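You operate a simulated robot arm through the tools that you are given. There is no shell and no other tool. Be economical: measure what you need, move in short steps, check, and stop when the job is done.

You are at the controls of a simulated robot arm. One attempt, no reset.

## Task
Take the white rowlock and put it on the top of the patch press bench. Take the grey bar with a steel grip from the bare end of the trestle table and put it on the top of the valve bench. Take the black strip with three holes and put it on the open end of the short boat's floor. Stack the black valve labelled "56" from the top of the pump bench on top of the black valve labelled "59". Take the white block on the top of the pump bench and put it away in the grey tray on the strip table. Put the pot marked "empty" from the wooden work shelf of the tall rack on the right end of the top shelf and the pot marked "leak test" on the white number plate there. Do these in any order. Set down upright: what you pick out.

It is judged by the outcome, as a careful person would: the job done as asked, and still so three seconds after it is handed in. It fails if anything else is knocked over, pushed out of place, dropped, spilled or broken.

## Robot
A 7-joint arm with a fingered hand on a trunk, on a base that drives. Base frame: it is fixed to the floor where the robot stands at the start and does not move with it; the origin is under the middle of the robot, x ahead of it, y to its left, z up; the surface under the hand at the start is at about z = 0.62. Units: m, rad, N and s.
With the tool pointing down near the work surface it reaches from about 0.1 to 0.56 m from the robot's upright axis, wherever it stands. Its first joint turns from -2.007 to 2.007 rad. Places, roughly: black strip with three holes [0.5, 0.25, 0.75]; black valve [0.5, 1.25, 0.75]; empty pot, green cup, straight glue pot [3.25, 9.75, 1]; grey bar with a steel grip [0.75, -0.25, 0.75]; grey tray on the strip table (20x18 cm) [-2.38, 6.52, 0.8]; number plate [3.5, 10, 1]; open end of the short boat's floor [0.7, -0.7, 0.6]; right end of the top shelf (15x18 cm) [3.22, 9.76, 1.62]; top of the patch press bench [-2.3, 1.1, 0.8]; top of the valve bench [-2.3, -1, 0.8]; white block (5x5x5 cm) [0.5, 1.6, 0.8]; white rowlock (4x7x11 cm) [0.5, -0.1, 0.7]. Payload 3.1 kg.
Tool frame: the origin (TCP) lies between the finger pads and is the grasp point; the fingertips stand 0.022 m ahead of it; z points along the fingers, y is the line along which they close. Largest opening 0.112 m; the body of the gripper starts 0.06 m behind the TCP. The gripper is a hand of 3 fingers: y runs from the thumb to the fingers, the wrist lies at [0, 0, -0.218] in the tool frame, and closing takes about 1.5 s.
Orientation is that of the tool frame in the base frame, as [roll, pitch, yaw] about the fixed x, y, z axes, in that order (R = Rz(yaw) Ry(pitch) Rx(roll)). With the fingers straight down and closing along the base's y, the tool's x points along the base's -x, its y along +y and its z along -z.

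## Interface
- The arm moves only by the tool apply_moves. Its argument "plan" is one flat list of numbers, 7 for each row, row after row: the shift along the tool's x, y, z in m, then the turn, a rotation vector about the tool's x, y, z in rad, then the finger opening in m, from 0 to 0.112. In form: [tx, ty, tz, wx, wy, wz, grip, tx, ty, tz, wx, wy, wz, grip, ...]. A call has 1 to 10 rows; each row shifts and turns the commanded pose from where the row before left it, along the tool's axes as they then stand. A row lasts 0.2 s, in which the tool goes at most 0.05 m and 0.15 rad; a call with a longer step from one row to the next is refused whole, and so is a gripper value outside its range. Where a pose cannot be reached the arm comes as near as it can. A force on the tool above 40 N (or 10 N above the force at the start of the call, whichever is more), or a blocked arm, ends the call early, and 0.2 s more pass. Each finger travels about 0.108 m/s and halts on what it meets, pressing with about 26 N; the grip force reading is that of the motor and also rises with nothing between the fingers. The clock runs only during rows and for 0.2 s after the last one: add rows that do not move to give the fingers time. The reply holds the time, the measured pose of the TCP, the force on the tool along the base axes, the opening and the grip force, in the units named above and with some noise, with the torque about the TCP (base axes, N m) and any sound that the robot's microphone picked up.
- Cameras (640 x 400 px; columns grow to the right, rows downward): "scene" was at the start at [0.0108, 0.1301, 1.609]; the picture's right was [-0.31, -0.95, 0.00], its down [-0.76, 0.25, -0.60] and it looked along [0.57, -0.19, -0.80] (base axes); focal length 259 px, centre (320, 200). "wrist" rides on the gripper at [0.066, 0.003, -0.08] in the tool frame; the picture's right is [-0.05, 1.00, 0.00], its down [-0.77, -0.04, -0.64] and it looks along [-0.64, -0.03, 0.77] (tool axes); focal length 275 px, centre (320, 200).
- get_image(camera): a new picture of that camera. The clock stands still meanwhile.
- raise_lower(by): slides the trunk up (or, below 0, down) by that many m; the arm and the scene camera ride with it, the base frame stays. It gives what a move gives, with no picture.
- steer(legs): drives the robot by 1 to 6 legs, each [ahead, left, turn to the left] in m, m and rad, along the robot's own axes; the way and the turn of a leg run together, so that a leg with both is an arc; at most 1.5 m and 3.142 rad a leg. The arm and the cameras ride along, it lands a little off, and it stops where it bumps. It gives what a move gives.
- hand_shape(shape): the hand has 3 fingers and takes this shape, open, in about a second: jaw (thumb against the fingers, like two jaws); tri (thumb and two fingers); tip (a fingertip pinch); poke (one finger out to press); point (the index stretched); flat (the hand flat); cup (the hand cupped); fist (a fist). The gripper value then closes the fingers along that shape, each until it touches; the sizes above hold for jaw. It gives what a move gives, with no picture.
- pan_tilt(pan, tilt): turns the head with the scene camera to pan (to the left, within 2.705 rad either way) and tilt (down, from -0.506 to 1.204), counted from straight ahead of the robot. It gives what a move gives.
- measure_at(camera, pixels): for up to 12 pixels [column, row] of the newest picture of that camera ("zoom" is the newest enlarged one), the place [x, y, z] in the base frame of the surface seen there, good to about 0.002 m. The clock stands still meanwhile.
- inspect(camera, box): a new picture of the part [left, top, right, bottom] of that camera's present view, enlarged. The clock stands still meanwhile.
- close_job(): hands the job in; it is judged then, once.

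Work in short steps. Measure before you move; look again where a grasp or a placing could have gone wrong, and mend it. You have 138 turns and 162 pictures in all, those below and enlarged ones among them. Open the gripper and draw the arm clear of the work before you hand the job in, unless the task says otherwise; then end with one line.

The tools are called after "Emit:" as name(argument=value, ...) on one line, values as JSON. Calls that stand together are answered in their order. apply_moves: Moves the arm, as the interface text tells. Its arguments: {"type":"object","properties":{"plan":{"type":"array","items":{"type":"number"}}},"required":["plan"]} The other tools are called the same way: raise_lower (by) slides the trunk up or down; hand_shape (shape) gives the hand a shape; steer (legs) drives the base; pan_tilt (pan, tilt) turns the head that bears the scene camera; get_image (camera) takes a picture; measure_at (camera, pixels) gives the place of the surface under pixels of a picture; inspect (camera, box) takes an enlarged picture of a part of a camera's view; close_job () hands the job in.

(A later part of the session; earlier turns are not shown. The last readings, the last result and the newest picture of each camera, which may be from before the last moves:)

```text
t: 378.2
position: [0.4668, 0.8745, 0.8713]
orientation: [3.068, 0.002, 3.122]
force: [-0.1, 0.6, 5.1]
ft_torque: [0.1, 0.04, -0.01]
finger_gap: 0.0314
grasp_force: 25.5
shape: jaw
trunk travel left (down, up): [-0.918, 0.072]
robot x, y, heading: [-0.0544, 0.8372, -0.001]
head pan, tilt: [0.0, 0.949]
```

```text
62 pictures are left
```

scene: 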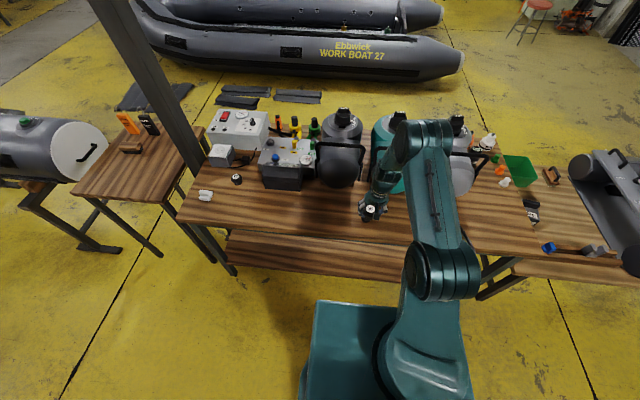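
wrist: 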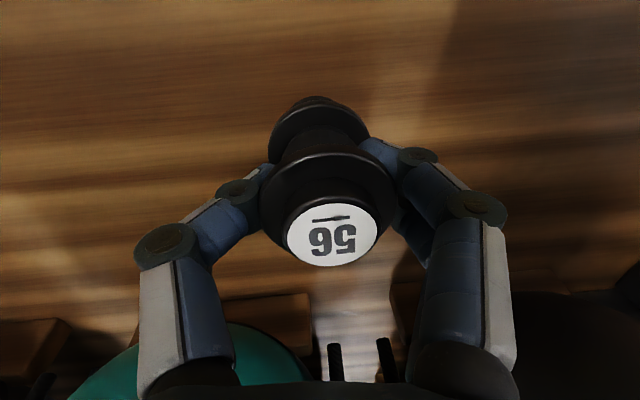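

Contact at 5 N. I release in small increments and rise straight up.

Emit:
apply_moves(plan=[0, 0, 0, 0, 0, 0, 0.032, 0, 0, 0, 0, 0, 0, 0.035, 0, 0, 0, 0, 0, 0, 0.04, 0, 0, 0, 0, 0, 0, 0.05, 0, 0, 0, 0, 0, 0, 0.065, 0, 0, 0, 0, 0, 0, 0.08, 0, 0.003, -0.04, 0, 0, 0, 0.08, 0, 0.003, -0.04, 0, 0, 0, 0.09, 0, 0.003, -0.04, 0, 0, 0, 0.1, 0, 0.003, -0.04, 0, 0, 0, 0.112])

Emit:
get_image(camera="wrist")

Emit:
inspect(camera="scene", box=[300, 200, 380, 260])

```text
t: 380.4
position: [0.4667, 0.8754, 1.0303]
orientation: [3.071, 0.0, 3.123]
force: [0.3, -0.4, -0.6]
ft_torque: [0.04, -0.06, 0.01]
finger_gap: 0.1119
grasp_force: 0.0
shape: jaw
trunk travel left (down, up): [-0.918, 0.072]
robot x, y, heading: [-0.0566, 0.8411, -0.0]
head pan, tilt: [0.0, 0.949]
```

```text
61 pictures are left
```

wrist: 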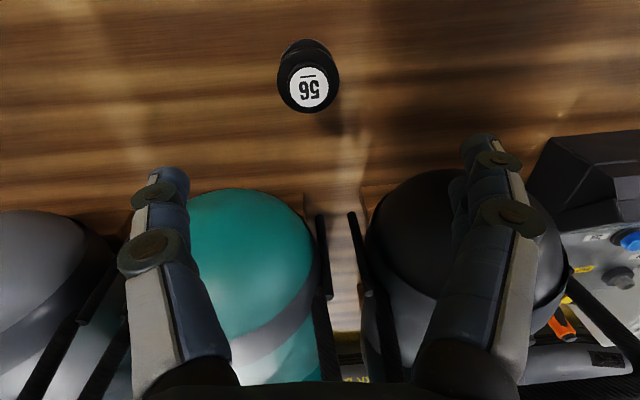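

```text
6.67 times, centred on (340, 230) of scene
```

zoom: 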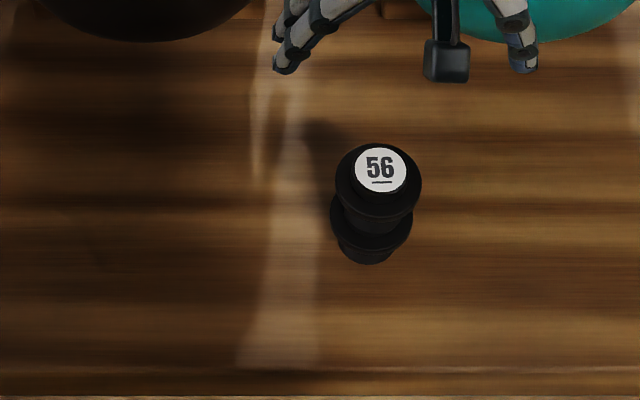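

56 stands on 59. Next the white block: I level the hand, drive left ~0.75 m and look at the block with the wrist camera.

Emit:
apply_moves(plan=[0, 0, -0.03, 0.07, 0, 0, 0.112, 0.02, 0, 0, 0, 0, 0, 0.112])

Emit:
steer(legs=[[0, 0.72, 0], [0.06, 0, 0]])

Emit:
get_image(camera="wrist")

```text
t: 381.0
position: [0.4452, 0.8727, 1.062]
orientation: [3.139, 0.0, 3.123]
force: [0.4, 0.0, 0.3]
ft_torque: [0.01, 0.01, 0.04]
finger_gap: 0.112
grasp_force: 0.1
shape: jaw
trunk travel left (down, up): [-0.918, 0.072]
robot x, y, heading: [-0.0569, 0.8385, -0.001]
head pan, tilt: [0.0, 0.949]
```

```text
t: 385.5
position: [0.5077, 1.5991, 1.061]
orientation: [3.139, 0.002, 3.12]
force: [-0.6, -0.4, 0.1]
ft_torque: [0.0, 0.02, 0.0]
finger_gap: 0.1119
grasp_force: 0.1
shape: jaw
trunk travel left (down, up): [-0.918, 0.072]
robot x, y, heading: [0.0084, 1.5672, 0.002]
head pan, tilt: [0.0, 0.949]
```

```text
59 pictures are left
```

wrist: 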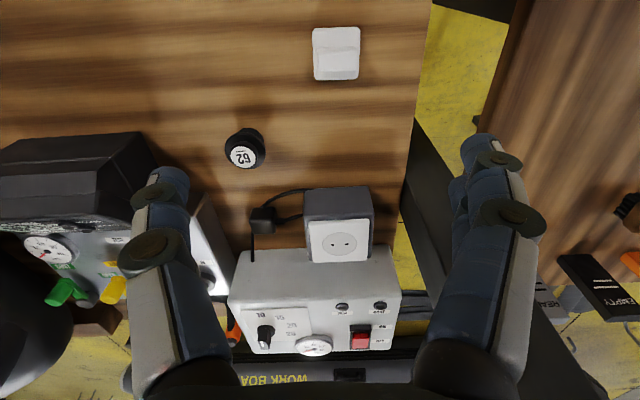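

The block is at (336,52); the building post is near the right. I zoom and measure both.

Emit:
inspect(camera="wrist", box=[290, 10, 390, 95])

Emit:
measure_at(camera="wrist", pixels=[[316, 30], [357, 30], [318, 48], [356, 50], [337, 60], [320, 62], [356, 62], [337, 70], [430, 150], [440, 230], [337, 40], [337, 28]])

```text
4.71 times, centred on (340, 52) of wrist
```

zoom: 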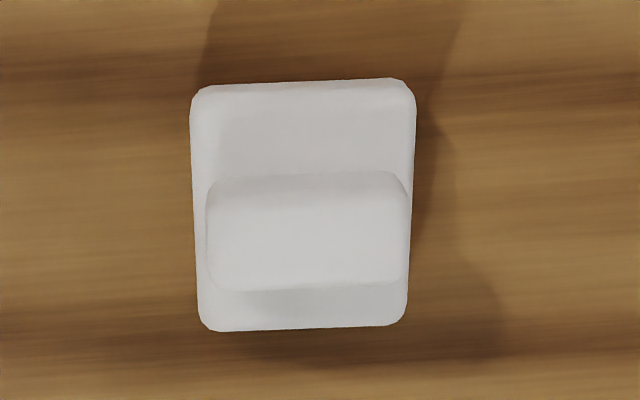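

```text
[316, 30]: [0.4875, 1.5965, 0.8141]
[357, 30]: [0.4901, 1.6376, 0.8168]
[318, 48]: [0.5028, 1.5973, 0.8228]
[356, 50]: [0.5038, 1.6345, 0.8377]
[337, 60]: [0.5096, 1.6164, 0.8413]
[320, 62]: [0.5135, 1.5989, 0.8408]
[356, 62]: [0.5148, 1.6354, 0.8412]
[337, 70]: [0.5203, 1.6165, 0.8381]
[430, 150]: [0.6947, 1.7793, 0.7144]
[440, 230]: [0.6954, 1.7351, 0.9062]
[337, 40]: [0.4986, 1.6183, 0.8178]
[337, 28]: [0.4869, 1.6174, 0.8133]
```

Ridge: y 1.597–1.637, x≈0.503–0.519, top z 0.841. I descend over it to TCP z 0.841 and close along y.

Emit:
apply_moves(plan=[-0.003, 0.018, 0.04, 0, 0, 0, 0.1, 0, 0, 0.045, 0, 0, 0, 0.09, 0, 0, 0.045, 0, 0, 0, 0.08, 0, 0, 0.045, 0, 0, 0, 0.075, 0, 0, 0.03, 0, 0, 0, 0.07, 0, 0, 0.015, 0, 0, 0, 0.07, 0, 0, 0, 0, 0, 0, 0.07])

Emit:
get_image(camera="wrist")

```text
t: 387.1
position: [0.5117, 1.618, 0.8402]
orientation: [3.14, 0.0, 3.12]
force: [0.1, -0.8, -0.5]
ft_torque: [0.01, 0.01, -0.03]
finger_gap: 0.0703
grasp_force: 0.1
shape: jaw
trunk travel left (down, up): [-0.918, 0.072]
robot x, y, heading: [0.0046, 1.5665, -0.005]
head pan, tilt: [0.0, 0.949]
```

```text
57 pictures are left
```

wrist: 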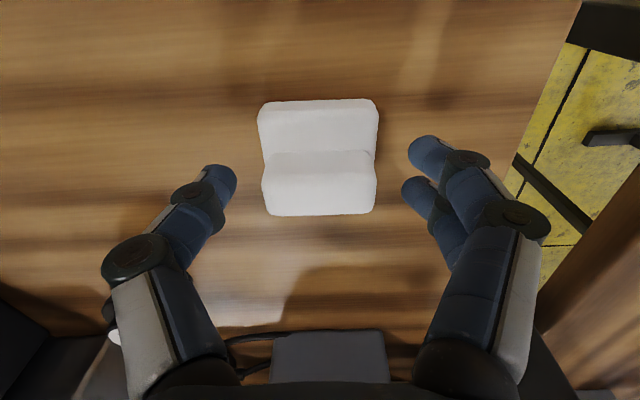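

Emit:
apply_moves(plan=[0, 0, 0.002, 0, 0, 0, 0.02, 0, 0, 0, 0, 0, 0, 0.02, 0, 0, 0, 0, 0, 0, 0.02, 0, 0, 0, 0, 0, 0, 0.02, 0, 0, -0.01, 0, 0, 0, 0.02, 0, 0, -0.03, 0, 0, 0, 0.02, 0, 0, -0.04, 0, 0, 0, 0.02, 0, 0, 0, 0, 0, 0, 0.02])

Emit:
get_image(camera="wrist")

```text
t: 388.9
position: [0.5119, 1.6178, 0.9195]
orientation: [3.14, -0.001, 3.122]
force: [-1.0, -0.3, -0.1]
ft_torque: [0.02, -0.01, 0.01]
finger_gap: 0.0378
grasp_force: 26.1
shape: jaw
trunk travel left (down, up): [-0.918, 0.072]
robot x, y, heading: [0.0072, 1.5655, -0.008]
head pan, tilt: [0.0, 0.949]
```

```text
56 pictures are left
```

wrist: 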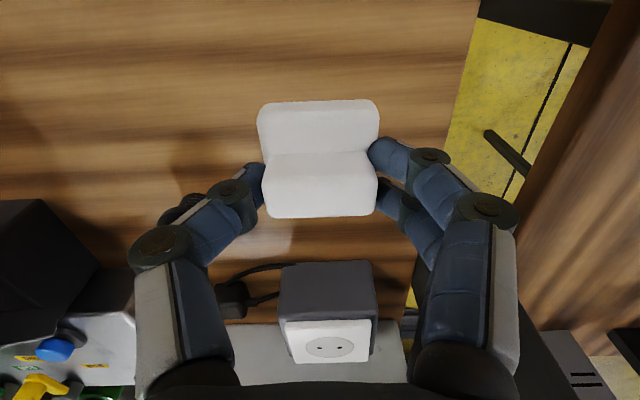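

The block is held by its ridge. I back away, turn north and drive up the aisle to y≈6.2 to view the strip table and tray.

Emit:
apply_moves(plan=[0.03, 0, -0.035, 0, 0, 0, 0.02, 0.03, 0, -0.035, 0, 0, 0, 0.02, 0.03, 0, 0, 0, 0, 0, 0.02])

Emit:
steer(legs=[[-0.45, 0, 0], [0, 0, 1.571], [1.5, 0, 0], [1.5, 0, 0], [1.5, 0, 0]])

Emit:
pan_tilt(pan=1.1, tilt=0.5)

Emit:
get_image(camera="scene")

```text
t: 389.7
position: [0.4189, 1.615, 0.9892]
orientation: [3.139, 0.002, 3.118]
force: [0.2, 0.2, -0.3]
ft_torque: [0.03, 0.02, 0.0]
finger_gap: 0.038
grasp_force: 26.0
shape: jaw
trunk travel left (down, up): [-0.918, 0.072]
robot x, y, heading: [0.0056, 1.5641, -0.008]
head pan, tilt: [0.0, 0.949]
```

```text
t: 417.3
position: [-0.3417, 6.4711, 0.9876]
orientation: [3.14, 0.0, -1.635]
force: [0.6, 0.4, -1.3]
ft_torque: [0.03, 0.01, -0.01]
finger_gap: 0.0365
grasp_force: 25.8
shape: jaw
trunk travel left (down, up): [-0.918, 0.072]
robot x, y, heading: [-0.31, 6.0529, 1.523]
head pan, tilt: [0.0, 0.949]
```

```text
t: 418.6
position: [-0.3419, 6.4704, 0.9881]
orientation: [3.139, 0.0, -1.636]
force: [-0.3, -0.6, -0.3]
ft_torque: [0.05, 0.01, 0.03]
finger_gap: 0.0364
grasp_force: 25.6
shape: jaw
trunk travel left (down, up): [-0.918, 0.072]
robot x, y, heading: [-0.3096, 6.0531, 1.528]
head pan, tilt: [1.1, 0.499]
```

```text
55 pictures are left
```

scene: 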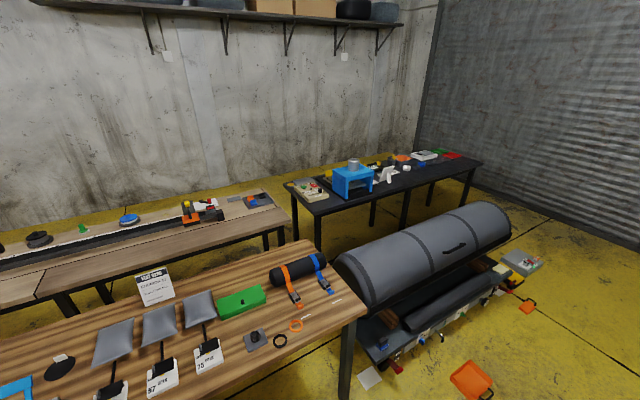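

I measure the tray candidates at (258,200) and (207,214), the strip table's end, the dark table and the toolbox.

Emit:
inspect(camera="scene", box=[160, 170, 360, 270])

Emit:
measure_at(camera="scene", pixels=[[207, 214], [258, 201], [290, 217], [287, 185], [330, 210], [480, 163], [340, 262], [300, 245], [440, 290], [505, 220], [455, 155], [272, 190]])

```text
3.20 times, centred on (260, 220) of scene
```

zoom: 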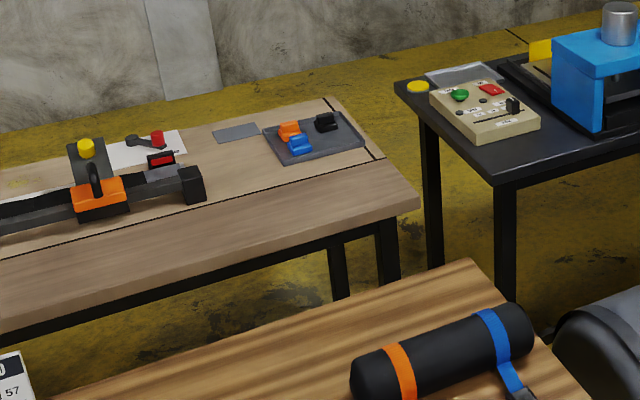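

```text
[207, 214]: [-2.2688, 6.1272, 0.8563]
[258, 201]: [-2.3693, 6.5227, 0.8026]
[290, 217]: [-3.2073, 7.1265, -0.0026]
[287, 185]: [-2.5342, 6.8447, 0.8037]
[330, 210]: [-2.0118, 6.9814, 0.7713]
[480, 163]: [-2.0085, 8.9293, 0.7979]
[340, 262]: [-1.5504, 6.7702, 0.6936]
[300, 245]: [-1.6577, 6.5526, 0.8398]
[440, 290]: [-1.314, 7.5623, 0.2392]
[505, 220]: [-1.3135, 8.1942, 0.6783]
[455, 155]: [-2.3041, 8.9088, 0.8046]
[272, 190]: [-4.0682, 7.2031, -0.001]
```

The grey tray with coloured blocks is at (-2.37,6.52); it is reachable from behind (x<-2.6). I drive north around the dark table (ends y 8.93), then look back south along x≈-3.1.

Emit:
steer(legs=[[0, 0, 0.045], [1.5, 0, 0], [1.5, 0, 0], [0.38, 0, 0], [0, 1.4, 0], [0, 1.4, 0]])

Emit:
pan_tilt(pan=-2.7, tilt=0.5)

Emit:
get_image(camera="scene")

```text
t: 448.5
position: [-3.1733, 9.7925, 0.9889]
orientation: [3.14, 0.0, -1.575]
force: [-0.6, -0.4, -1.1]
ft_torque: [-0.01, 0.0, 0.0]
finger_gap: 0.0366
grasp_force: 25.9
shape: jaw
trunk travel left (down, up): [-0.918, 0.072]
robot x, y, heading: [-3.1133, 9.3781, 1.591]
head pan, tilt: [1.1, 0.499]
```

```text
t: 451.6
position: [-3.1734, 9.792, 0.9876]
orientation: [3.138, -0.001, -1.573]
force: [0.4, 0.5, -0.4]
ft_torque: [0.06, 0.0, 0.0]
finger_gap: 0.0366
grasp_force: 25.3
shape: jaw
trunk travel left (down, up): [-0.918, 0.072]
robot x, y, heading: [-3.1123, 9.3755, 1.585]
head pan, tilt: [-2.7, 0.499]
```

```text
53 pictures are left
```

scene: 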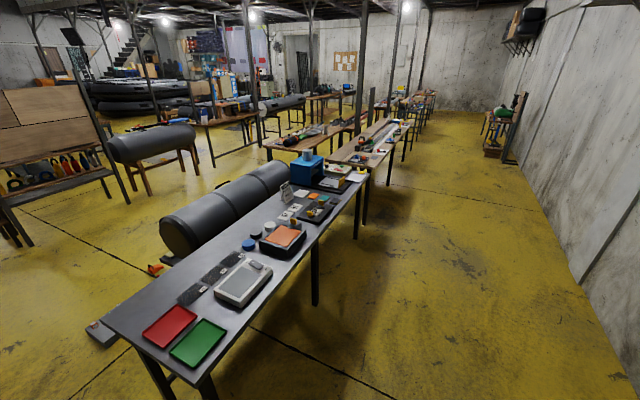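

Clear behind the tables. I reverse south to y≈6.5, turn to face the tray, and look.

Emit:
steer(legs=[[-1.45, 0, 0], [-1.42, 0, 0], [0, 0, -1.588], [0.12, 0, 0]])

Emit:
pan_tilt(pan=0.0, tilt=0.9)

Emit:
get_image(camera="scene")

Emit:
get_image(camera="wrist")

```text
t: 470.2
position: [-2.5453, 6.5623, 0.9873]
orientation: [3.139, 0.0, 3.119]
force: [0.3, -0.2, -0.6]
ft_torque: [0.02, -0.01, -0.01]
finger_gap: 0.0361
grasp_force: 26.0
shape: jaw
trunk travel left (down, up): [-0.918, 0.072]
robot x, y, heading: [-2.9588, 6.5085, -0.005]
head pan, tilt: [-2.7, 0.499]
```

```text
t: 472.6
position: [-2.5455, 6.5623, 0.9876]
orientation: [3.141, 0.0, 3.116]
force: [0.6, -0.4, -0.5]
ft_torque: [0.01, 0.0, -0.01]
finger_gap: 0.0364
grasp_force: 25.5
shape: jaw
trunk travel left (down, up): [-0.918, 0.072]
robot x, y, heading: [-2.9609, 6.51, -0.007]
head pan, tilt: [0.0, 0.901]
```

```text
52 pictures are left
```

scene: 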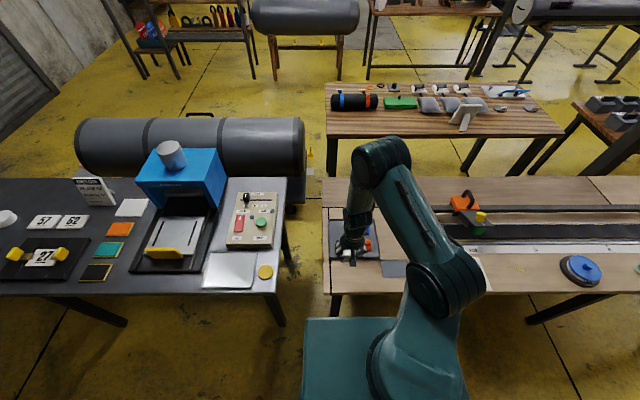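

```text
51 pictures are left
```

wrist: 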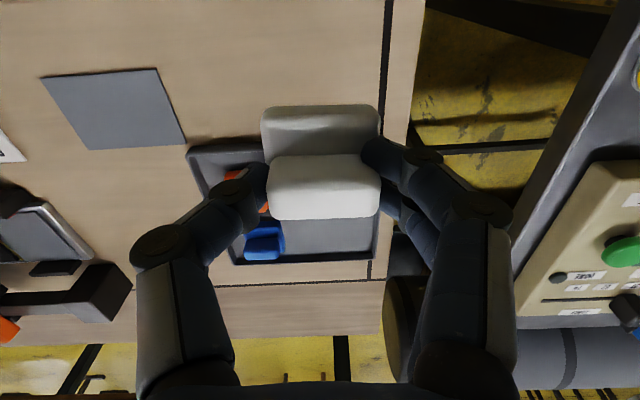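

The tray spans (188–378,145–265); a free floor part shows at (335,240). I measure it and the blocks in it.

Emit:
measure_at(camera="wrist", pixels=[[335, 240], [374, 258], [374, 225], [300, 240], [264, 232], [281, 245], [245, 262], [235, 178], [192, 152], [240, 145], [335, 258], [268, 190]])

Emit:
measure_at(camera="scene", pixels=[[333, 240], [336, 256], [368, 240], [378, 256], [375, 236], [345, 252], [365, 225], [340, 228]])

Emit:
inspect(camera="scene", box=[310, 210, 410, 280])

```text
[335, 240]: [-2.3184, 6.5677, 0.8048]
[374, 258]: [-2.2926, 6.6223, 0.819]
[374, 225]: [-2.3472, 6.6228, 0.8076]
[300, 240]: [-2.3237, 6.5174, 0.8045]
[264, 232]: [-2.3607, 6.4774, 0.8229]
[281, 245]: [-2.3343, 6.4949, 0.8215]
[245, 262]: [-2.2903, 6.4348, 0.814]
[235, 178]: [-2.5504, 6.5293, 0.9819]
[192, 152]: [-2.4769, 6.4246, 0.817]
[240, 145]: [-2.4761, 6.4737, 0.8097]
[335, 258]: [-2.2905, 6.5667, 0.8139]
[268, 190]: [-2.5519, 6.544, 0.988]
```

```text
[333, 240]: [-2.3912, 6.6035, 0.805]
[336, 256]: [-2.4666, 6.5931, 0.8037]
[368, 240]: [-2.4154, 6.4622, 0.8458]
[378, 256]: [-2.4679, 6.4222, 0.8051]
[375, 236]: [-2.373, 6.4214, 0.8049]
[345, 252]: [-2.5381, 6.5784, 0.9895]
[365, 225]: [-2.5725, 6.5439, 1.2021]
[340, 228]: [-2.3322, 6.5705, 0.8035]
```

```text
5.71 times, centred on (360, 245) of scene
```

zoom: 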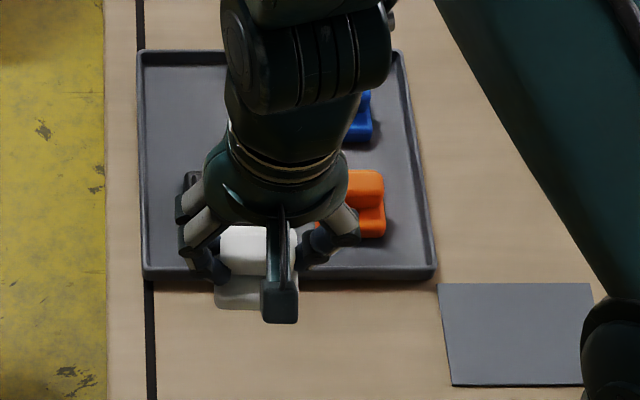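

Free spot in the tray: NE part, centre (-2.333,6.565). I drive 0.09 m closer, reach out, and look before lowering.

Emit:
steer(legs=[[0.09, 0, 0]])

Emit:
apply_moves(plan=[-0.0428, 0.002, 0, 0, 0, 0, 0.02, -0.0428, 0.002, 0, 0, 0, 0, 0.02, -0.0428, 0.002, 0.0, 0, 0, 0, 0.02, 0, 0, 0.035, 0, 0, 0, 0.02, 0, 0, 0.035, 0, 0, 0, 0.02, 0, 0, 0, 0, 0, 0, 0.02])

Emit:
get_image(camera="wrist")

```text
t: 473.7
position: [-2.4546, 6.5627, 0.9872]
orientation: [3.139, 0.0, 3.117]
force: [0.1, -0.4, 0.2]
ft_torque: [-0.01, 0.01, 0.01]
finger_gap: 0.0364
grasp_force: 26.3
shape: jaw
trunk travel left (down, up): [-0.918, 0.072]
robot x, y, heading: [-2.8705, 6.5143, -0.01]
head pan, tilt: [0.0, 0.901]
```

```text
t: 475.1
position: [-2.3276, 6.5658, 0.9181]
orientation: [3.139, -0.001, 3.118]
force: [0.4, 0.7, -0.4]
ft_torque: [0.0, 0.02, 0.04]
finger_gap: 0.0364
grasp_force: 25.9
shape: jaw
trunk travel left (down, up): [-0.918, 0.072]
robot x, y, heading: [-2.8689, 6.5142, -0.005]
head pan, tilt: [0.0, 0.901]
```

```text
49 pictures are left
```

wrist: 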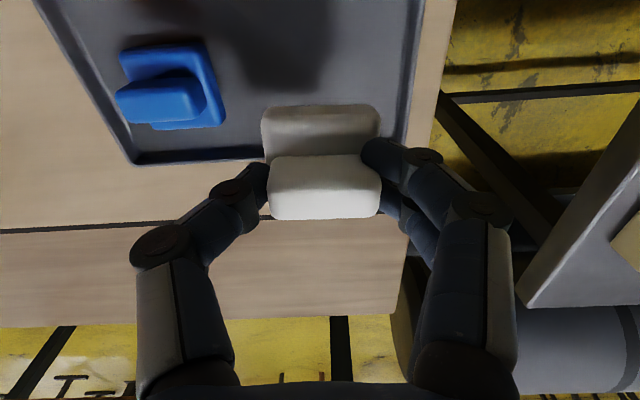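

The spot below is clear (blue block far left, rims outside). I lower 0.068 m, then feel for the tray floor.

Emit:
apply_moves(plan=[0, 0, 0.035, 0, 0, 0, 0.02, 0, 0, 0.033, 0, 0, 0, 0.02, 0, 0, 0, 0, 0, 0, 0.02])

Emit:
apply_moves(plan=[0, 0, 0.002, 0, 0, 0, 0.02, 0, 0, 0, 0, 0, 0, 0.02])

Emit:
apply_moves(plan=[0, 0, 0.002, 0, 0, 0, 0.02, 0, 0, 0, 0, 0, 0, 0.02])

Emit:
apply_moves(plan=[0, 0, 0.0015, 0, 0, 0, 0.02, 0, 0, 0, 0, 0, 0, 0.02])

```text
t: 475.9
position: [-2.3268, 6.5652, 0.8485]
orientation: [3.139, 0.001, 3.117]
force: [0.9, 0.4, -0.2]
ft_torque: [-0.04, -0.02, -0.01]
finger_gap: 0.0362
grasp_force: 25.6
shape: jaw
trunk travel left (down, up): [-0.918, 0.072]
robot x, y, heading: [-2.8715, 6.5094, -0.006]
head pan, tilt: [0.0, 0.901]
```

```text
t: 476.5
position: [-2.3279, 6.565, 0.8477]
orientation: [3.14, -0.001, 3.118]
force: [-0.1, -1.3, -0.9]
ft_torque: [-0.03, -0.03, -0.02]
finger_gap: 0.0363
grasp_force: 25.6
shape: jaw
trunk travel left (down, up): [-0.918, 0.072]
robot x, y, heading: [-2.8698, 6.5102, -0.006]
head pan, tilt: [0.0, 0.901]
```

```text
t: 477.1
position: [-2.3266, 6.5652, 0.8454]
orientation: [3.139, 0.0, 3.119]
force: [0.5, -0.6, 2.6]
ft_torque: [0.1, 0.07, -0.02]
finger_gap: 0.0362
grasp_force: 25.6
shape: jaw
trunk travel left (down, up): [-0.918, 0.072]
robot x, y, heading: [-2.8691, 6.5098, -0.006]
head pan, tilt: [0.0, 0.901]
```

```text
t: 477.7
position: [-2.3265, 6.5634, 0.8443]
orientation: [3.139, 0.002, 3.117]
force: [2.5, -0.7, 10.9]
ft_torque: [0.28, 0.08, -0.06]
finger_gap: 0.0365
grasp_force: 26.2
shape: jaw
trunk travel left (down, up): [-0.918, 0.072]
robot x, y, heading: [-2.8712, 6.5136, -0.006]
head pan, tilt: [0.0, 0.901]
```

Contact (10.9 N). I release slightly upward-eased, open to 60 mm and rise.

Emit:
apply_moves(plan=[0, 0, -0.001, 0, 0, 0, 0.035, 0, 0, 0, 0, 0, 0, 0.04, 0, 0, 0, 0, 0, 0, 0.05, 0, 0, 0, 0, 0, 0, 0.06, 0, 0, -0.03, 0, 0, 0, 0.06, 0, 0, -0.04, 0, 0, 0, 0.08, 0, 0, -0.04, 0, 0, 0, 0.112, 0.04, 0, -0.02, 0, 0, 0, 0.112, 0.04, 0, 0, 0, 0, 0, 0.112, 0.04, 0, 0, 0, 0, 0, 0.112])

Emit:
get_image(camera="wrist")

```text
t: 479.9
position: [-2.4488, 6.5658, 0.9765]
orientation: [3.136, 0.003, 3.115]
force: [0.2, 0.2, 0.3]
ft_torque: [-0.01, -0.01, -0.01]
finger_gap: 0.1118
grasp_force: 0.0
shape: jaw
trunk travel left (down, up): [-0.918, 0.072]
robot x, y, heading: [-2.8685, 6.5115, -0.001]
head pan, tilt: [0.0, 0.901]
```

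```text
48 pictures are left
```

wrist: 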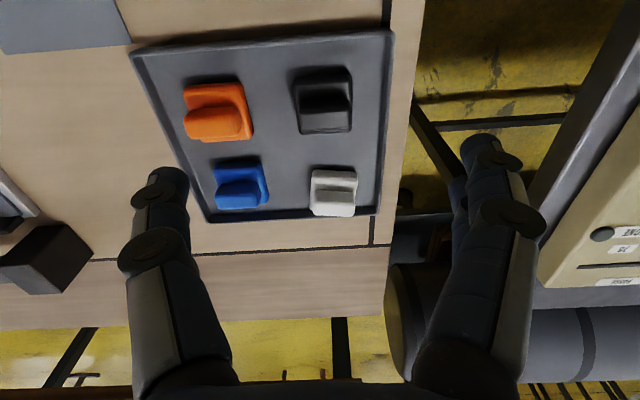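

The white block is in the tray's free quarter. I zoom to check it rests flat, not on the rim.

Emit:
inspect(camera="wrist", box=[290, 150, 390, 230])

Emit:
measure_at(camera="zoom", pixels=[[150, 130], [400, 140], [270, 130], [280, 200], [140, 260], [410, 260], [280, 320], [480, 320], [100, 310]])

```text
5.00 times, centred on (340, 190) of wrist
```

zoom: 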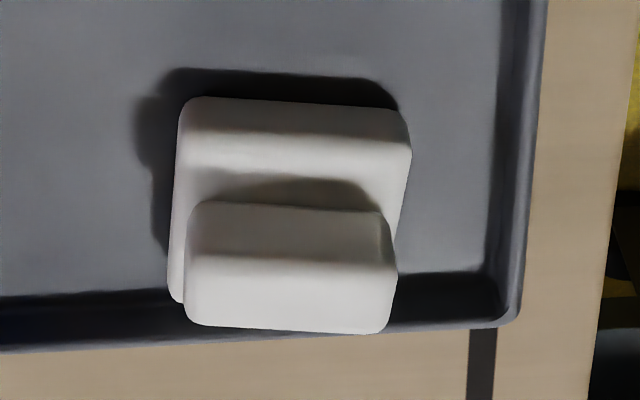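

```text
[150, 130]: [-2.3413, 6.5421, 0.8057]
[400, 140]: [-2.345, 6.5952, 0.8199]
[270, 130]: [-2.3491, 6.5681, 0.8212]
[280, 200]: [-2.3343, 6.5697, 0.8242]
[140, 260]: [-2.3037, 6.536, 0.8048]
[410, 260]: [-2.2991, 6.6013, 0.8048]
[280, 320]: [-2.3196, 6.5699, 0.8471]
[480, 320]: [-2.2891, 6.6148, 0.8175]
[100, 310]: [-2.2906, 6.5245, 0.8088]
```

Flat in the tray. Last job: the pots on the tall rack in the far corner. I retrace behind the tables to y≈9.4, go east to x≈-0.6 and look.

Emit:
steer(legs=[[-0.25, 0, 0], [0, 1.45, 0], [0, 1.43, 0], [1.25, 0, 0], [1.25, 0, 0]])

Emit:
pan_tilt(pan=-0.15, tilt=0.3)

Emit:
get_image(camera="scene")

```text
t: 507.0
position: [-0.163, 9.4307, 0.9761]
orientation: [3.14, 0.0, 3.119]
force: [-0.6, 0.6, 0.0]
ft_torque: [0.0, -0.01, 0.03]
finger_gap: 0.112
grasp_force: 0.0
shape: jaw
trunk travel left (down, up): [-0.918, 0.072]
robot x, y, heading: [-0.5852, 9.374, -0.007]
head pan, tilt: [0.0, 0.901]
```

```text
t: 508.0
position: [-0.1641, 9.4308, 0.9755]
orientation: [3.14, 0.001, 3.118]
force: [-0.8, 0.6, 1.3]
ft_torque: [0.01, 0.02, -0.01]
finger_gap: 0.1119
grasp_force: 0.1
shape: jaw
trunk travel left (down, up): [-0.918, 0.072]
robot x, y, heading: [-0.5888, 9.3745, -0.001]
head pan, tilt: [-0.15, 0.3]
```

```text
46 pictures are left
```

scene: 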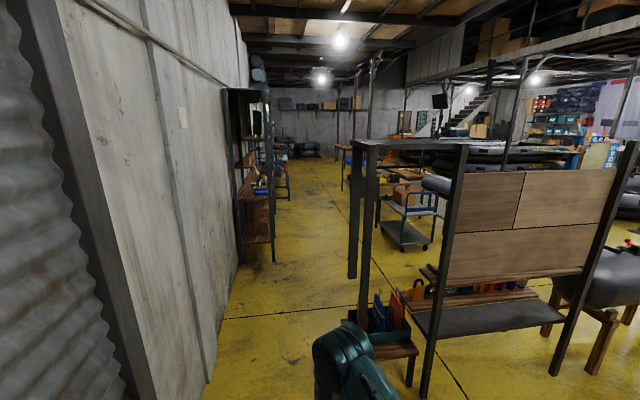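

The tall rack stands at the left wall at (250,180). I measure the passage: wall, panel rack and bin, and the tall rack's extents.

Emit:
measure_at(camera="scene", pixels=[[215, 350], [232, 280], [350, 275], [365, 330], [375, 345], [440, 380], [272, 260], [240, 262], [262, 190], [280, 170], [265, 92], [225, 320]])

Emit:
inspect(camera="scene", box=[200, 70, 320, 280])

```text
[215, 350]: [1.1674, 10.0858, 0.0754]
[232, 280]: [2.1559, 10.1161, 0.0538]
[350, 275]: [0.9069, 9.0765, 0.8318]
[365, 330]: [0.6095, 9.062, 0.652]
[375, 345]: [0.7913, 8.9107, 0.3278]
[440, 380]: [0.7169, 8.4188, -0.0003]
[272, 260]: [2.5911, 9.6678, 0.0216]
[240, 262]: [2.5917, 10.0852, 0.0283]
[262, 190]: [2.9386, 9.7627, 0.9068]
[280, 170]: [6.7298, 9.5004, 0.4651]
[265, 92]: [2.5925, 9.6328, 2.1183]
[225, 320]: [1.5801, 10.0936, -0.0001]
```

```text
1.90 times, centred on (260, 175) of scene
```

zoom: 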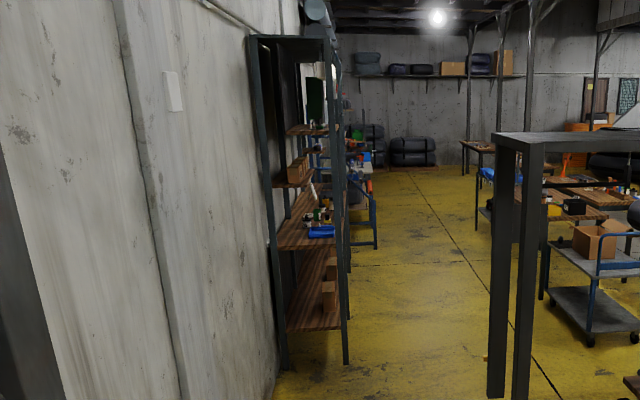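

Passage between bin (y 9.06) and wall (10.09), rack front at y 9.65. I drive past at y≈9.57, then along y≈9.1 to x≈3.25 and turn to face the rack.

Emit:
steer(legs=[[0, 0.2, 0], [1.2, 0, 0], [1.0, 0, 0], [0, -0.48, 0], [1.45, 0, 0]])

Emit:
pan_tilt(pan=1.2, tilt=0.2)

Emit:
get_image(camera="scene")

```text
t: 529.4
position: [3.503, 9.1053, 0.9769]
orientation: [3.141, 0.001, 3.105]
force: [-0.3, -0.3, -0.2]
ft_torque: [0.02, 0.02, 0.01]
finger_gap: 0.112
grasp_force: 0.0
shape: jaw
trunk travel left (down, up): [-0.918, 0.072]
robot x, y, heading: [3.0785, 9.0516, -0.016]
head pan, tilt: [-0.15, 0.3]
```

```text
t: 530.9
position: [3.5026, 9.1042, 0.9757]
orientation: [3.139, 0.0, 3.105]
force: [-0.1, 0.1, -0.2]
ft_torque: [0.0, 0.02, 0.01]
finger_gap: 0.1118
grasp_force: 0.1
shape: jaw
trunk travel left (down, up): [-0.918, 0.072]
robot x, y, heading: [3.0768, 9.0576, -0.02]
head pan, tilt: [1.201, 0.201]
```

```text
44 pictures are left
```

scene: 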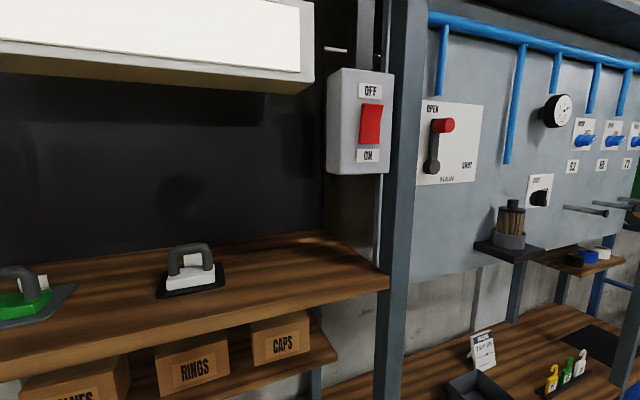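

I turn to face the rack and look down at the work shelf and up at the top shelf.

Emit:
steer(legs=[[0, 0, 1.59]])

Emit:
pan_tilt(pan=0.1, tilt=0.5)

Emit:
get_image(camera="scene")

Emit:
get_image(camera="wrist")

```text
t: 535.2
position: [3.0185, 9.4765, 0.9747]
orientation: [3.14, 0.001, -1.584]
force: [0.0, 0.5, -0.5]
ft_torque: [0.0, -0.01, 0.03]
finger_gap: 0.1121
grasp_force: 0.0
shape: jaw
trunk travel left (down, up): [-0.918, 0.072]
robot x, y, heading: [3.0783, 9.0568, 1.573]
head pan, tilt: [1.201, 0.201]
```

```text
t: 536.5
position: [3.0165, 9.477, 0.977]
orientation: [3.14, 0.0, -1.587]
force: [-0.1, 0.5, -1.0]
ft_torque: [-0.01, 0.03, 0.0]
finger_gap: 0.1119
grasp_force: 0.0
shape: jaw
trunk travel left (down, up): [-0.918, 0.072]
robot x, y, heading: [3.0783, 9.0508, 1.577]
head pan, tilt: [0.099, 0.499]
```

```text
43 pictures are left
```

scene: 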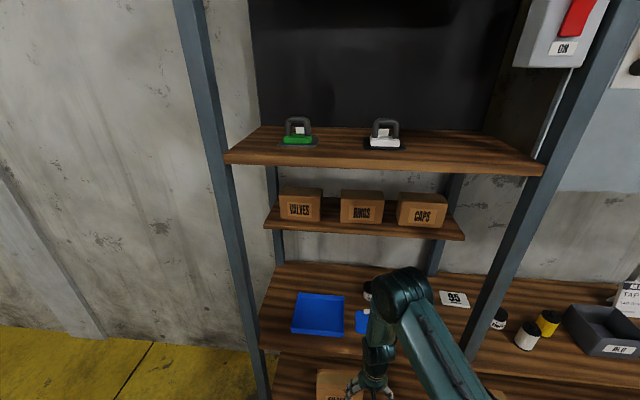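

```text
42 pictures are left
```

wrist: 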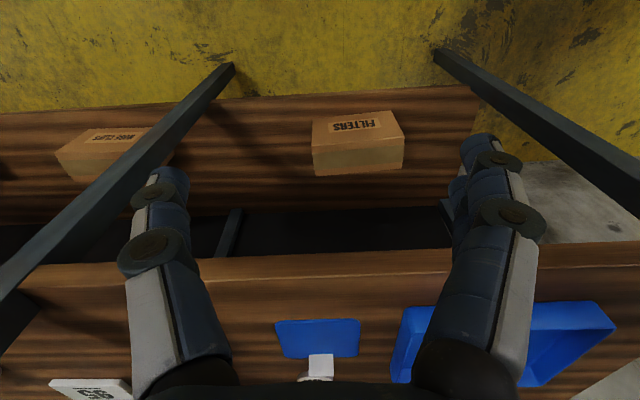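

The elbow hides the pots. I strafe 0.35 m left and look toward the shelf from there.

Emit:
steer(legs=[[0, 0.35, 0]])

Emit:
pan_tilt(pan=-0.45, tilt=0.6)

Emit:
get_image(camera="scene")

```text
t: 538.8
position: [2.669, 9.4762, 0.9758]
orientation: [3.14, -0.001, -1.587]
force: [0.0, 0.6, -0.3]
ft_torque: [0.01, 0.01, 0.02]
finger_gap: 0.1119
grasp_force: 0.0
shape: jaw
trunk travel left (down, up): [-0.918, 0.072]
robot x, y, heading: [2.7296, 9.0536, 1.573]
head pan, tilt: [0.099, 0.499]
```

```text
t: 539.8
position: [2.6678, 9.4766, 0.9758]
orientation: [3.141, 0.0, -1.586]
force: [0.4, 0.4, -0.1]
ft_torque: [-0.01, 0.05, 0.01]
finger_gap: 0.1118
grasp_force: 0.0
shape: jaw
trunk travel left (down, up): [-0.918, 0.072]
robot x, y, heading: [2.7279, 9.0524, 1.576]
head pan, tilt: [-0.45, 0.6]
```

```text
41 pictures are left
```

scene: 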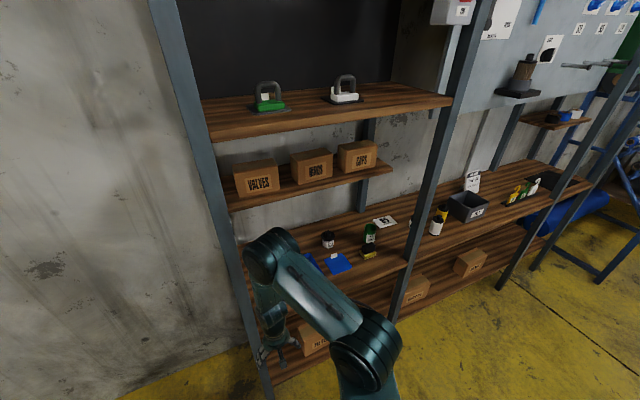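

Emit:
inspect(camera="scene", box=[300, 200, 460, 290])

Emit:
measure_at(camera="scene", pixels=[[328, 234], [328, 242], [370, 226], [370, 236], [368, 253], [384, 221], [437, 222], [443, 210], [412, 225], [395, 240], [445, 98], [205, 135]])

Emit:
measure_at(camera="scene", pixels=[[400, 100], [430, 104], [380, 100], [345, 100], [345, 80], [415, 90], [440, 100], [405, 262], [338, 262], [428, 200], [340, 165], [470, 15]])

```text
4.00 times, centred on (380, 245) of scene
```

zoom: 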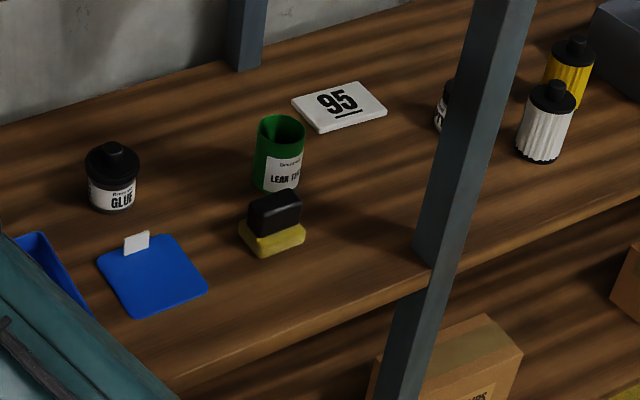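

```text
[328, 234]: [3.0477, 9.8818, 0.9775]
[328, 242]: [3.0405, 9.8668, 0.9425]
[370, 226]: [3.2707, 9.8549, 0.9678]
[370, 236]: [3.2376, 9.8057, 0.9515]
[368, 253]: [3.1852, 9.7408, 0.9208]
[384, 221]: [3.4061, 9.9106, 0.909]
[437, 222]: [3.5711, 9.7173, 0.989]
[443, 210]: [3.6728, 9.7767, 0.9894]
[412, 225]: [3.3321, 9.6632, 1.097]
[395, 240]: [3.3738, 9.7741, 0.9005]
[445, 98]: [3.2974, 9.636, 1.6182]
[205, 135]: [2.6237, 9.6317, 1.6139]
```

```text
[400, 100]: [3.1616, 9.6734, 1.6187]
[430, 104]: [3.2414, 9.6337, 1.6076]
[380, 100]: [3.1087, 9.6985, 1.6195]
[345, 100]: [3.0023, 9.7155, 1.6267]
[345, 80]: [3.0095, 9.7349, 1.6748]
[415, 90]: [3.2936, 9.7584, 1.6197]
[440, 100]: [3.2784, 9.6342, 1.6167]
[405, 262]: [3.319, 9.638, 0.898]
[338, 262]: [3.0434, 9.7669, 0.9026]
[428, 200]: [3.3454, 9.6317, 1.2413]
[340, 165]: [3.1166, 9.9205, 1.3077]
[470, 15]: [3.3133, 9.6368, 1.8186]
```

I see "GLUE" and the green "LEAK TEST" cup; another labelled pot is hidden behind the right post at zoom (443,105). I strafe right to see it.

Emit:
steer(legs=[[0, -0.75, 0]])

Emit:
pan_tilt(pan=0.3, tilt=0.6)

Emit:
get_image(camera="scene")

```text
t: 543.8
position: [3.42, 9.4772, 0.9764]
orientation: [3.14, 0.0, -1.588]
force: [0.4, -0.4, -0.2]
ft_torque: [-0.01, 0.01, -0.04]
finger_gap: 0.1118
grasp_force: 0.1
shape: jaw
trunk travel left (down, up): [-0.918, 0.072]
robot x, y, heading: [3.4813, 9.056, 1.57]
head pan, tilt: [-0.45, 0.6]
```

```text
t: 544.9
position: [3.4211, 9.4768, 0.9769]
orientation: [3.14, 0.001, -1.589]
force: [-0.5, 0.2, 0.6]
ft_torque: [-0.01, -0.01, 0.0]
finger_gap: 0.1118
grasp_force: 0.0
shape: jaw
trunk travel left (down, up): [-0.918, 0.072]
robot x, y, heading: [3.4804, 9.0505, 1.569]
head pan, tilt: [0.3, 0.6]
```

```text
39 pictures are left
```

scene: 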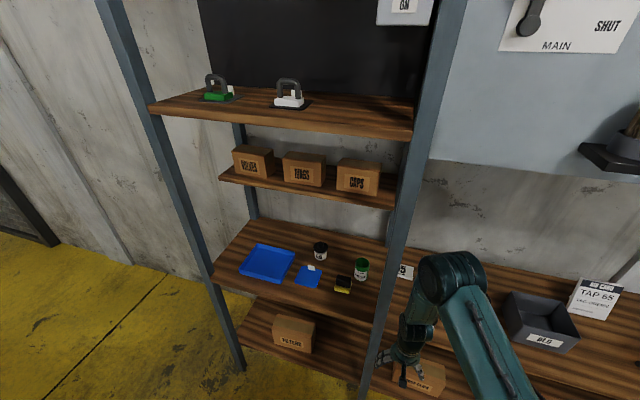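

The arm hides that spot; I zoom on the visible pots and use the wrist camera for the rest.

Emit:
inspect(camera="scene", box=[290, 230, 450, 310])

Emit:
get_image(camera="wrist")

```text
4.00 times, centred on (370, 270) of scene
```

zoom: 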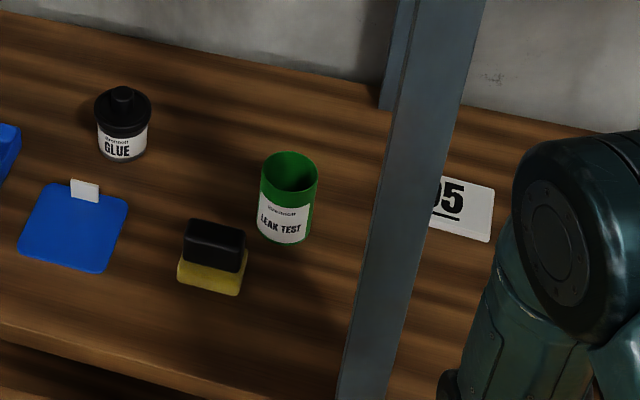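

```text
37 pictures are left
```

wrist: 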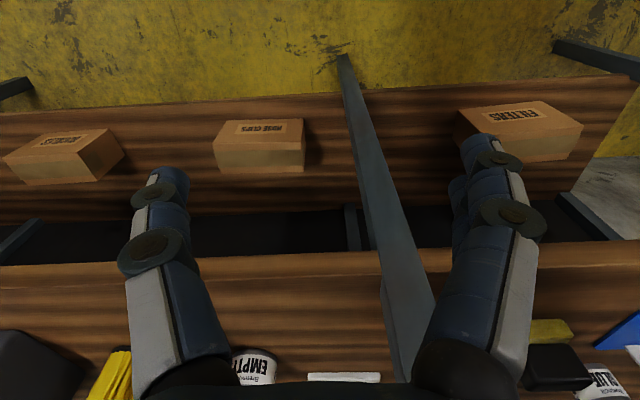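

The "EMPTY" pot shows at wrist (260,365), right of the post. I raise the hand 0.16 m and look again.

Emit:
apply_moves(plan=[0, 0, -0.04, 0, 0, 0, 0.112, 0, 0, -0.04, 0, 0, 0, 0.112, 0, 0, -0.04, 0, 0, 0, 0.112, 0, 0, -0.04, 0, 0, 0, 0.112])

Emit:
get_image(camera="wrist")

```text
t: 545.9
position: [3.4217, 9.4756, 1.135]
orientation: [3.139, -0.001, -1.586]
force: [-0.6, 0.1, 0.2]
ft_torque: [0.02, 0.05, -0.01]
finger_gap: 0.1119
grasp_force: 0.1
shape: jaw
trunk travel left (down, up): [-0.918, 0.072]
robot x, y, heading: [3.4824, 9.0556, 1.573]
head pan, tilt: [0.3, 0.6]
```

```text
36 pictures are left
```

wrist: 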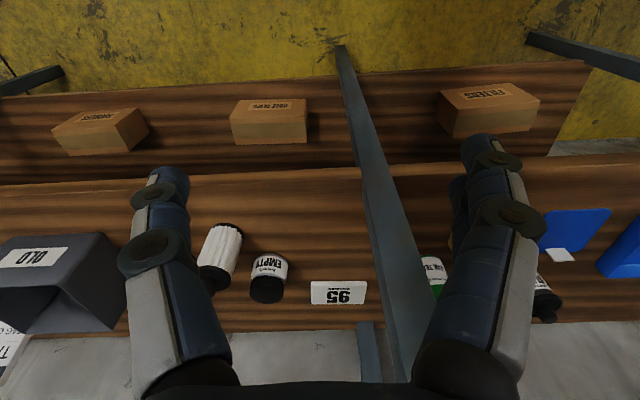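

Emit:
inspect(camera="wrist", box=[180, 210, 400, 320])

Emit:
measure_at(camera="wrist", pixels=[[270, 268], [267, 282], [267, 297], [252, 270], [287, 270], [270, 257], [312, 283], [366, 286], [338, 303], [220, 230], [232, 275], [435, 270]])

```text
2.91 times, centred on (290, 265) of wrist
```

zoom: 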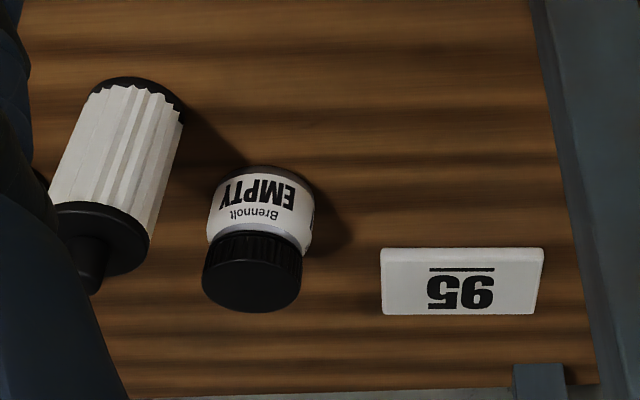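

```text
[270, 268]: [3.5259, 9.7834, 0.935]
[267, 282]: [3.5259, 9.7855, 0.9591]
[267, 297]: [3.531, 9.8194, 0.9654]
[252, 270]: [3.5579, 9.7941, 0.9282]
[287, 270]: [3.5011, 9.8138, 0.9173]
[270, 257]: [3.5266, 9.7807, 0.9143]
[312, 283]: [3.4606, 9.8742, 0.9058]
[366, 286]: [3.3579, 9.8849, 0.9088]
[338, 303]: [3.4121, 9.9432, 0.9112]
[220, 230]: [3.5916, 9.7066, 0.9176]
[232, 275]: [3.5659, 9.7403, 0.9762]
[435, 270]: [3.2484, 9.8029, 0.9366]
```

EMPTY: centre ≈(3.529,9.811), z 0.90–0.967, Ø≈57 mm; plate 95 centre (3.41,9.91), z 0.910. I drive in, move forward, and tilt the hand 0.96 rad so it can later reach the top shelf.

Emit:
steer(legs=[[0.1, -0.105, 0]])

Emit:
apply_moves(plan=[-0.048, 0, 0, 0, 0, 0, 0.112, -0.048, 0, 0, 0, 0, 0, 0.112, 0, 0, 0, 0, -0.12, 0, 0.112, 0, 0, 0, 0, -0.12, 0, 0.112, 0, 0, 0, 0, -0.12, 0, 0.112, 0, 0, 0, 0, -0.12, 0, 0.112, 0, 0, 0, 0, -0.12, 0, 0.112, 0, 0, 0, 0, -0.12, 0, 0.112, 0, 0, 0, 0, -0.12, 0, 0.112, 0, 0, 0, 0, -0.12, 0, 0.112])

Emit:
get_image(camera="wrist")

```text
t: 547.3
position: [3.5236, 9.5756, 1.1347]
orientation: [3.14, 0.001, -1.589]
force: [-0.3, 0.7, -1.3]
ft_torque: [0.02, 0.02, -0.02]
finger_gap: 0.1118
grasp_force: 0.1
shape: jaw
trunk travel left (down, up): [-0.918, 0.072]
robot x, y, heading: [3.5814, 9.1555, 1.574]
head pan, tilt: [0.3, 0.6]
```

```text
t: 549.5
position: [3.5345, 9.6726, 1.1339]
orientation: [-3.099, 0.854, -1.568]
force: [0.0, 0.2, -0.2]
ft_torque: [0.03, 0.03, 0.02]
finger_gap: 0.112
grasp_force: 0.1
shape: jaw
out of reach, approached as far as the arm can: row 6
trunk travel left (down, up): [-0.918, 0.072]
robot x, y, heading: [3.5852, 9.1516, 1.572]
head pan, tilt: [0.3, 0.6]
```

```text
34 pictures are left
```

wrist: 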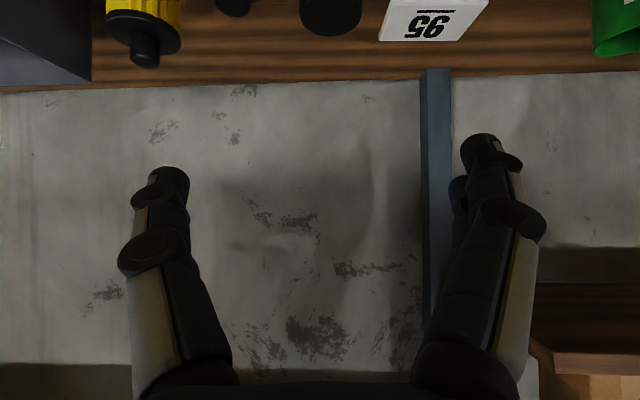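

Pitch is 0.854, good enough. I fix the small roll and approach two thirds of the way.

Emit:
apply_moves(plan=[0.0088, 0.0014, 0.0383, -0.042, 0, 0, 0.112, 0.0088, 0.0014, 0.0383, 0, 0, 0, 0.112, 0.0088, 0.0014, 0.0383, 0, 0, 0, 0.1, 0.0088, 0.0014, 0.0383, 0, 0, 0, 0.1, 0, 0, 0, 0, 0, 0, 0.1])

Emit:
get_image(camera="wrist")

```text
t: 550.7
position: [3.5304, 9.7649, 1.0066]
orientation: [-3.139, 0.854, -1.566]
force: [0.0, 0.5, -0.2]
ft_torque: [-0.03, -0.01, 0.0]
finger_gap: 0.1004
grasp_force: 0.1
shape: jaw
trunk travel left (down, up): [-0.918, 0.072]
robot x, y, heading: [3.5844, 9.1528, 1.565]
head pan, tilt: [0.3, 0.6]
```

```text
33 pictures are left
```

wrist: 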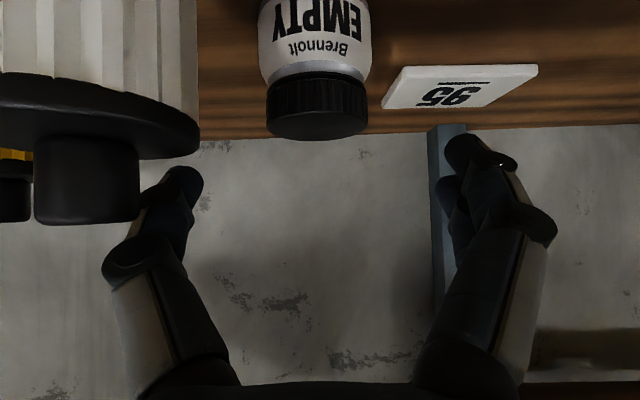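

The left finger is close to the white filter at (100,150). I measure filter and pot to keep clear.

Emit:
measure_at(camera="wrist", pixels=[[195, 130], [100, 120], [130, 190], [40, 180], [150, 110], [190, 60], [317, 130], [268, 110], [368, 110], [317, 60], [262, 60], [370, 50]])

```text
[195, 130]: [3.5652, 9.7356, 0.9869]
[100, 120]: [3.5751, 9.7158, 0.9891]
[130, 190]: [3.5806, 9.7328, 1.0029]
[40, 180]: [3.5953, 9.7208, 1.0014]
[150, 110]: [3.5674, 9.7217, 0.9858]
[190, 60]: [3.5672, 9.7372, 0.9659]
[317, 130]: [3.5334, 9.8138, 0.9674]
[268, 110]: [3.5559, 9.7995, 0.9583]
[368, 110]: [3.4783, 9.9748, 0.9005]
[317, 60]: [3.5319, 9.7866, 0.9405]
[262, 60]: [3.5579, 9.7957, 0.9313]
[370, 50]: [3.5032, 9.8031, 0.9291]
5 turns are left
```

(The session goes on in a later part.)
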